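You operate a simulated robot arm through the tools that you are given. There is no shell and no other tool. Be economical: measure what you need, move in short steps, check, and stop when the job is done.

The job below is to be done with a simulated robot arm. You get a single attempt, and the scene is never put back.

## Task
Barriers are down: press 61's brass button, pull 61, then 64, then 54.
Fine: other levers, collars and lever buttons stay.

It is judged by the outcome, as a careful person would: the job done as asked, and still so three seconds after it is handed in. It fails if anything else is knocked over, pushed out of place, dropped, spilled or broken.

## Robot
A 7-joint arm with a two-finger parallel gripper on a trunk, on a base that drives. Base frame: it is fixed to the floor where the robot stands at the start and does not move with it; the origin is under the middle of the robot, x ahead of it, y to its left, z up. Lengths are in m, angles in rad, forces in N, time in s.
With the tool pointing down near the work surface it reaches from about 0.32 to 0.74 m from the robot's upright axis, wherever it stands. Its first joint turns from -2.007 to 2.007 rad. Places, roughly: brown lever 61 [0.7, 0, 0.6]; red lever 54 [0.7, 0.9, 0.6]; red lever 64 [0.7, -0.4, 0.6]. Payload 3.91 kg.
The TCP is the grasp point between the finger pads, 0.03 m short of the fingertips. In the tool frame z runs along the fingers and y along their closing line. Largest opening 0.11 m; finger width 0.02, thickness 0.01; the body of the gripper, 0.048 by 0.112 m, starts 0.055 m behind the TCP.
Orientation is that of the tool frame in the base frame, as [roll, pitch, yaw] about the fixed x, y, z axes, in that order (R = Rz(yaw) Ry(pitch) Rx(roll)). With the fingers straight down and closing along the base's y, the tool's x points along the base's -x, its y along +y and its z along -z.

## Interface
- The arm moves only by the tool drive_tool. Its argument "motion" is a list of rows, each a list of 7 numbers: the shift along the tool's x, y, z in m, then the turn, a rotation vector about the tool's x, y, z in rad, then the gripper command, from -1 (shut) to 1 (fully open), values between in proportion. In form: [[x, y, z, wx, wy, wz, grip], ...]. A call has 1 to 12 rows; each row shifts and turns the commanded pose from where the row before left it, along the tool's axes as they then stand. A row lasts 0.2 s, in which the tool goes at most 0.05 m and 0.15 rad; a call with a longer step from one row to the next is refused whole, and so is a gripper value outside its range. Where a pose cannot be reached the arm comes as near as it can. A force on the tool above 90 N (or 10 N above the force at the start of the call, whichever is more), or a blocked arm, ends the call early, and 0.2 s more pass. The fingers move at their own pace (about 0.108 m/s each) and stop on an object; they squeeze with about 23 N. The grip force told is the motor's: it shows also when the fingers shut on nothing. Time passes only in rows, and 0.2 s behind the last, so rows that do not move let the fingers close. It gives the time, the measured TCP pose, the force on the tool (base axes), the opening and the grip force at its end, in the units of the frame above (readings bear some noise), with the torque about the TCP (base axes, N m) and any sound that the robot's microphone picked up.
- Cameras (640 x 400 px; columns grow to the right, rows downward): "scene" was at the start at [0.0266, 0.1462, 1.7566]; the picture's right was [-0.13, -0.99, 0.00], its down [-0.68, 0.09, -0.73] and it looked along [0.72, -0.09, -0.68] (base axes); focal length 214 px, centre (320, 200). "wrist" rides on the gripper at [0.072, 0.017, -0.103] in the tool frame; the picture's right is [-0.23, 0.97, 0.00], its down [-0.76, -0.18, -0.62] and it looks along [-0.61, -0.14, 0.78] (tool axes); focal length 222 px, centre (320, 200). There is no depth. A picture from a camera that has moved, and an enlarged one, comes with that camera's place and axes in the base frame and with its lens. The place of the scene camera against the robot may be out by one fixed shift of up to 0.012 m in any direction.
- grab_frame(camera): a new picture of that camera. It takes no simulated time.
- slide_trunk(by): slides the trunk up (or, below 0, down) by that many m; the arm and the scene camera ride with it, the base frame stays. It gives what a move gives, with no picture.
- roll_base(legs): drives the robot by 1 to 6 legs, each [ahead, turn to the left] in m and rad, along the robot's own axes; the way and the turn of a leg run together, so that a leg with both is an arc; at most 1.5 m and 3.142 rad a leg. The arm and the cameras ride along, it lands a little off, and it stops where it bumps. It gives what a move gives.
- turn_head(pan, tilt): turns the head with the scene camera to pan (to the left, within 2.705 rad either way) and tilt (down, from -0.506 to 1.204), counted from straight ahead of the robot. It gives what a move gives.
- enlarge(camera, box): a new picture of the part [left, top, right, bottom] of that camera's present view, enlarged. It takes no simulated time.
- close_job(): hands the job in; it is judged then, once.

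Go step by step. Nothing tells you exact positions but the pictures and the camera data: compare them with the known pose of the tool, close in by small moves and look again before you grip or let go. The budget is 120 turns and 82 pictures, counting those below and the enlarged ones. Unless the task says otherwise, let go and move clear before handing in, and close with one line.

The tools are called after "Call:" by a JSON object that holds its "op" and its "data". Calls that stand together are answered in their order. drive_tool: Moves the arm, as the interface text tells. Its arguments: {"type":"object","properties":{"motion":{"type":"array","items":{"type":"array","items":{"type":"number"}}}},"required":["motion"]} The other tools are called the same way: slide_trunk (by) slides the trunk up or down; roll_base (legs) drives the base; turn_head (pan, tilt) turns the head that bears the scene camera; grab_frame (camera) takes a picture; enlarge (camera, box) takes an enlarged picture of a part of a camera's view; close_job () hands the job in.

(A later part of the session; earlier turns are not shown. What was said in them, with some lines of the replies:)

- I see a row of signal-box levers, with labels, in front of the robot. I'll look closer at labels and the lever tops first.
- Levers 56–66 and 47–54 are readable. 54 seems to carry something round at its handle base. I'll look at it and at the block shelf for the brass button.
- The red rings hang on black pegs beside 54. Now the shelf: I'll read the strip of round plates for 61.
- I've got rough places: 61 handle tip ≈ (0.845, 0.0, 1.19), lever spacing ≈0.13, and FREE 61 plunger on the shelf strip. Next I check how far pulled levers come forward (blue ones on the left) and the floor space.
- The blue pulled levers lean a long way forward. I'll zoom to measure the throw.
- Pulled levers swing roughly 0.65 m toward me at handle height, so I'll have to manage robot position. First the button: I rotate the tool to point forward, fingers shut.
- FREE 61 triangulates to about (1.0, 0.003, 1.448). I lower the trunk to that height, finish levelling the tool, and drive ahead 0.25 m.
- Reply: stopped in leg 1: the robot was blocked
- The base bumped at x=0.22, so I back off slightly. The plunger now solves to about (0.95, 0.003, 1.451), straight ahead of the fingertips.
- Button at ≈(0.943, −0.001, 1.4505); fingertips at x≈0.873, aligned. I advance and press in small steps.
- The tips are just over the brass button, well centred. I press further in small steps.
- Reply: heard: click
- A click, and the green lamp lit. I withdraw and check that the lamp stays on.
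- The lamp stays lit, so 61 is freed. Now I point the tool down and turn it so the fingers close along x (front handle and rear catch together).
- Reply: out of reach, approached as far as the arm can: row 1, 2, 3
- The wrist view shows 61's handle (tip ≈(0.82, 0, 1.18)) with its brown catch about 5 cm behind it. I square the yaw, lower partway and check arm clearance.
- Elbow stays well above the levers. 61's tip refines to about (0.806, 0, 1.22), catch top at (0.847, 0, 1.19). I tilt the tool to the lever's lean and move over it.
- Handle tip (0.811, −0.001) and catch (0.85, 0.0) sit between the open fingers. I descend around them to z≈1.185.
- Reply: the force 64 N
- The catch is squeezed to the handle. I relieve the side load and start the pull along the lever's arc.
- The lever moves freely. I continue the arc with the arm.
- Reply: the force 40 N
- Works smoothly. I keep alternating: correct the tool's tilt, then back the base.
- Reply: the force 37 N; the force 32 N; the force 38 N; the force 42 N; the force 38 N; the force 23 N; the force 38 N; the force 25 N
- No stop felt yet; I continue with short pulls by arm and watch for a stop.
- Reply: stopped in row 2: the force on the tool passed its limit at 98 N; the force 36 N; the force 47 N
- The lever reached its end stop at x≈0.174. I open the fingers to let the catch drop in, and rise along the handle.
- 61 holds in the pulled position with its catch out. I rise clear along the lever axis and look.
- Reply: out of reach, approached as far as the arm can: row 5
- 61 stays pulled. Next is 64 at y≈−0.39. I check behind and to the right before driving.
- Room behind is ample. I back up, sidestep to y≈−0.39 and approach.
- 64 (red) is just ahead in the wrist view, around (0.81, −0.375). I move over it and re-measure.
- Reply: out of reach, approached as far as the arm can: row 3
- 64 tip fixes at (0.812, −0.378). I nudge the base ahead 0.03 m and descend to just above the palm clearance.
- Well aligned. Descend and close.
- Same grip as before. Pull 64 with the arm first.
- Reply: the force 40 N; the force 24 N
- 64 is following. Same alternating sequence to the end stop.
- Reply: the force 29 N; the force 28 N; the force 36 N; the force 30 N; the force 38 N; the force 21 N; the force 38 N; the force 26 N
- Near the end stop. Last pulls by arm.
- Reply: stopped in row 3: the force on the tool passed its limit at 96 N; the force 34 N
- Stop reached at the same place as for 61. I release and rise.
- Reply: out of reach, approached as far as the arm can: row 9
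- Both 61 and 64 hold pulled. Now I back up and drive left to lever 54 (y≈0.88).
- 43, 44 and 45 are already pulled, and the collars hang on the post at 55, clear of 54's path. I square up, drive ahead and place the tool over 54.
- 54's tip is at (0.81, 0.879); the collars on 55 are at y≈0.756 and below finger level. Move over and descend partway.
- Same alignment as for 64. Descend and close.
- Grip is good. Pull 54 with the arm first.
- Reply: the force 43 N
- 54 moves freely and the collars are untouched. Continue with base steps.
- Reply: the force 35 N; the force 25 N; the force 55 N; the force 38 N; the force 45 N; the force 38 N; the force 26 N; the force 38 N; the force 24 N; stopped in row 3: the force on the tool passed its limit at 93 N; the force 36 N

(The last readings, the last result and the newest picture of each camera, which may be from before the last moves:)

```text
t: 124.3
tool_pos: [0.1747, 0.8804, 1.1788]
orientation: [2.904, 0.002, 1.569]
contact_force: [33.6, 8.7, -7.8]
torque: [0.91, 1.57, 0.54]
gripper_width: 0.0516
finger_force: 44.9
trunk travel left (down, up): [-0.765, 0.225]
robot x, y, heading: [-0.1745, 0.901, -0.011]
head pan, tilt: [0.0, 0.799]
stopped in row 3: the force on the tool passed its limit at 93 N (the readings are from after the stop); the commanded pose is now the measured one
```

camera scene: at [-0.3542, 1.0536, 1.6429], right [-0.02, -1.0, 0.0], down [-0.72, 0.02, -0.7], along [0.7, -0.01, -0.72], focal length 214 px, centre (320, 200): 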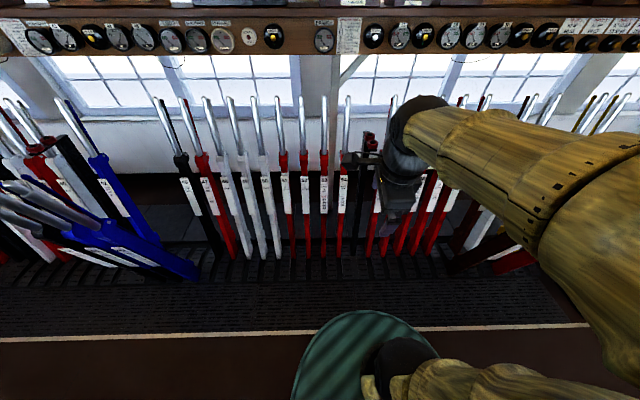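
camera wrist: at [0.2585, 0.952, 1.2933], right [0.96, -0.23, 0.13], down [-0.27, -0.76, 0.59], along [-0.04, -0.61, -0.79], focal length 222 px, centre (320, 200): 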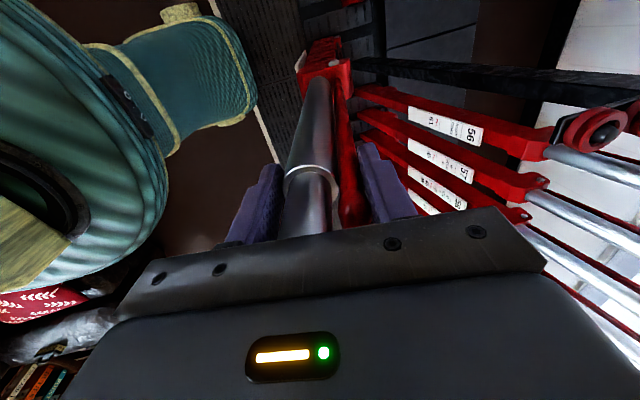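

Same end stop at x≈0.175. I release, rise clear, and back off.

Call:
{"op": "drive_tool", "data": {"motion": [[0, 0, 0, 0, 0, 0, -0.3], [0, 0, 0, 0, 0, 0, 0.3], [0, 0, 0, 0, 0, 0, 1], [0, 0, 0, 0, 0, 0, 1], [0, 0.006, 0, 0, 0, 0, 1], [0, 0, -0.04, 0, 0, 0, 1], [0, 0, -0.04, 0, 0, 0, 1], [0, 0, -0.04, 0, 0, 0, 1]]}}

Call:
{"op": "roll_base", "data": {"legs": [[-0.25, 0]]}}

Call:
{"op": "turn_head", "data": {"pan": -0.4, "tilt": 0.7}}

Call:
{"op": "grab_frame", "data": {"camera": "scene"}}

Call:
{"op": "turn_head", "data": {"pan": 0.2, "tilt": 0.7}}

Call:
{"op": "grab_frame", "data": {"camera": "scene"}}

```text
t: 126.1
tool_pos: [0.1599, 0.879, 1.2853]
orientation: [2.908, 0.0, 1.566]
contact_force: [0.1, -0.2, -0.7]
torque: [0.0, -0.01, 0.0]
gripper_width: 0.11
finger_force: 0.1
out of reach, approached as far as the arm can: row 8
trunk travel left (down, up): [-0.765, 0.225]
robot x, y, heading: [-0.178, 0.8974, -0.008]
head pan, tilt: [0.0, 0.799]
```

```text
t: 128.1
tool_pos: [-0.0931, 0.8808, 1.2864]
orientation: [2.907, 0.001, 1.559]
contact_force: [-0.6, 0.3, -0.2]
torque: [0.0, 0.0, 0.03]
gripper_width: 0.1101
finger_force: 0.1
trunk travel left (down, up): [-0.765, 0.225]
robot x, y, heading: [-0.427, 0.8977, -0.015]
head pan, tilt: [0.0, 0.799]
```

```text
t: 129.0
tool_pos: [-0.0914, 0.8796, 1.2857]
orientation: [2.909, 0.003, 1.559]
contact_force: [-0.3, -1.0, 0.5]
torque: [0.01, -0.01, 0.02]
gripper_width: 0.1102
finger_force: 0.1
trunk travel left (down, up): [-0.765, 0.225]
robot x, y, heading: [-0.4272, 0.8997, -0.015]
head pan, tilt: [-0.4, 0.7]
```

```text
18 pictures are left
camera scene: at [-0.4001, 1.024, 1.6511], right [-0.4, -0.92, 0.0], down [-0.59, 0.26, -0.76], along [0.7, -0.31, -0.64], focal length 214 px, centre (320, 200)
```

scene: 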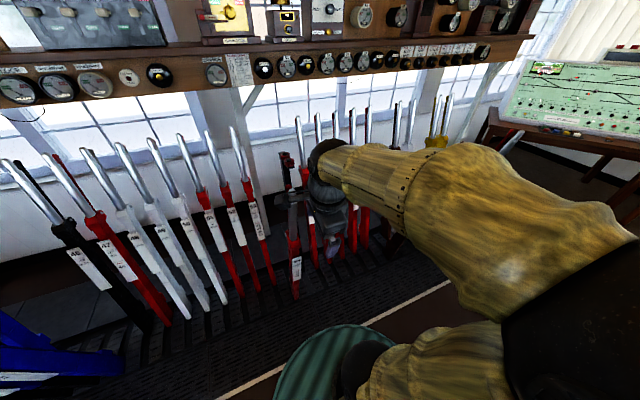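

```text
t: 130.0
tool_pos: [-0.0922, 0.8808, 1.286]
orientation: [2.909, 0.003, 1.56]
contact_force: [0.1, -0.2, 0.0]
torque: [-0.03, -0.01, -0.03]
gripper_width: 0.1099
finger_force: 0.1
trunk travel left (down, up): [-0.765, 0.225]
robot x, y, heading: [-0.4255, 0.8995, -0.015]
head pan, tilt: [0.201, 0.7]
```

```text
17 pictures are left
camera scene: at [-0.3943, 1.0737, 1.6511], right [0.18, -0.98, 0.0], down [-0.63, -0.12, -0.76], along [0.75, 0.14, -0.64], focal length 214 px, centre (320, 200)
```

scene: 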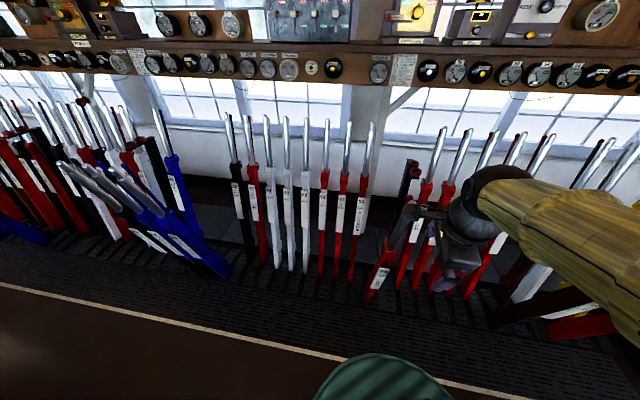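

54 stays pulled and the collars are in place. A last check of 61, 64 and the repeaters.

Call:
{"op": "turn_head", "data": {"pan": -0.45, "tilt": 0.3}}

Call:
{"op": "enlarge", "data": {"camera": "scene", "box": [220, 60, 500, 240]}}

Call:
{"op": "enlarge", "data": {"camera": "scene", "box": [200, 220, 480, 400]}}

```text
t: 131.0
tool_pos: [-0.0918, 0.8798, 1.2849]
orientation: [2.908, 0.002, 1.561]
contact_force: [-1.1, 0.7, 0.1]
torque: [-0.01, 0.01, -0.01]
gripper_width: 0.1099
finger_force: 0.1
trunk travel left (down, up): [-0.765, 0.225]
robot x, y, heading: [-0.4232, 0.9056, -0.015]
head pan, tilt: [-0.45, 0.3]
```

```text
2.22 times, centred on (360, 150) of scene
camera zoom: at [-0.3943, 1.0164, 1.6872], right [-0.45, -0.89, 0.0], down [-0.26, 0.13, -0.96], along [0.85, -0.43, -0.3], focal length 477 px, centre (231, 311)
```

zoom: 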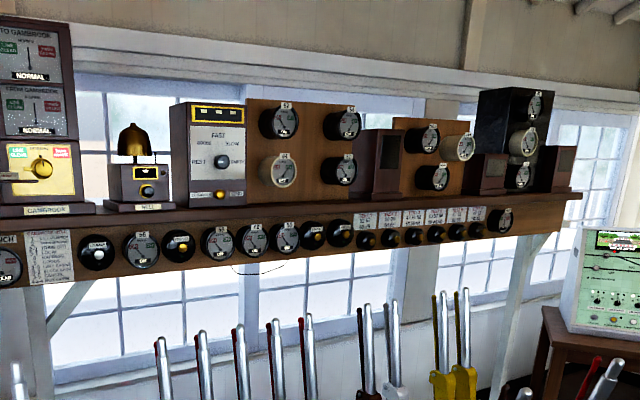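

```text
2.22 times, centred on (340, 310) of scene
camera zoom: at [-0.3943, 1.0164, 1.6872], right [-0.45, -0.89, 0.0], down [-0.26, 0.13, -0.96], along [0.85, -0.43, -0.3], focal length 477 px, centre (276, -44)
```

zoom: 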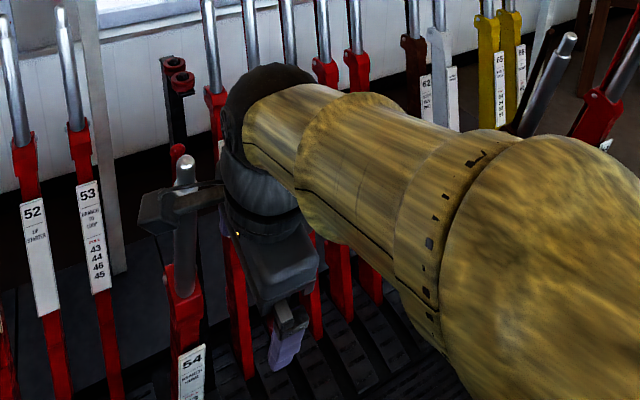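

Call:
{"op": "enlarge", "data": {"camera": "scene", "box": [325, 100, 385, 150]}}

```text
8.00 times, centred on (355, 125) of scene
camera zoom: at [-0.3943, 1.0164, 1.6872], right [-0.45, -0.89, 0.0], down [-0.26, 0.13, -0.96], along [0.85, -0.43, -0.3], focal length 1716 px, centre (40, 800)
```

zoom: 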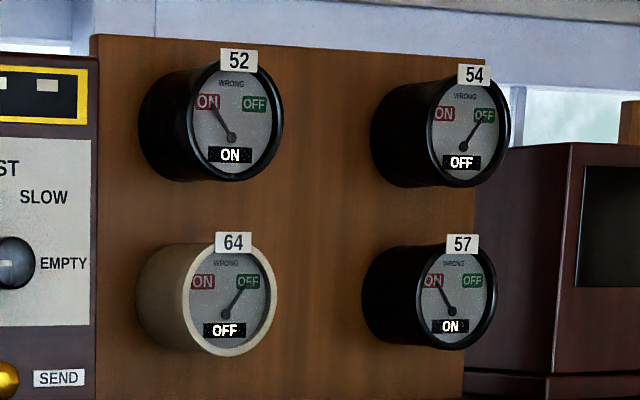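

Repeaters 54 and 64 both show OFF, and all three levers hold pulled, so I hand in.

Call:
{"op": "close_job", "data": {}}

```text
The job is handed in.
```

I pressed 61's brass button, then pulled 61, 64 and 54 in that order. All three were holding at hand-in, repeaters 64 and 54 show OFF, and I moved no other levers, collars or lever buttons.
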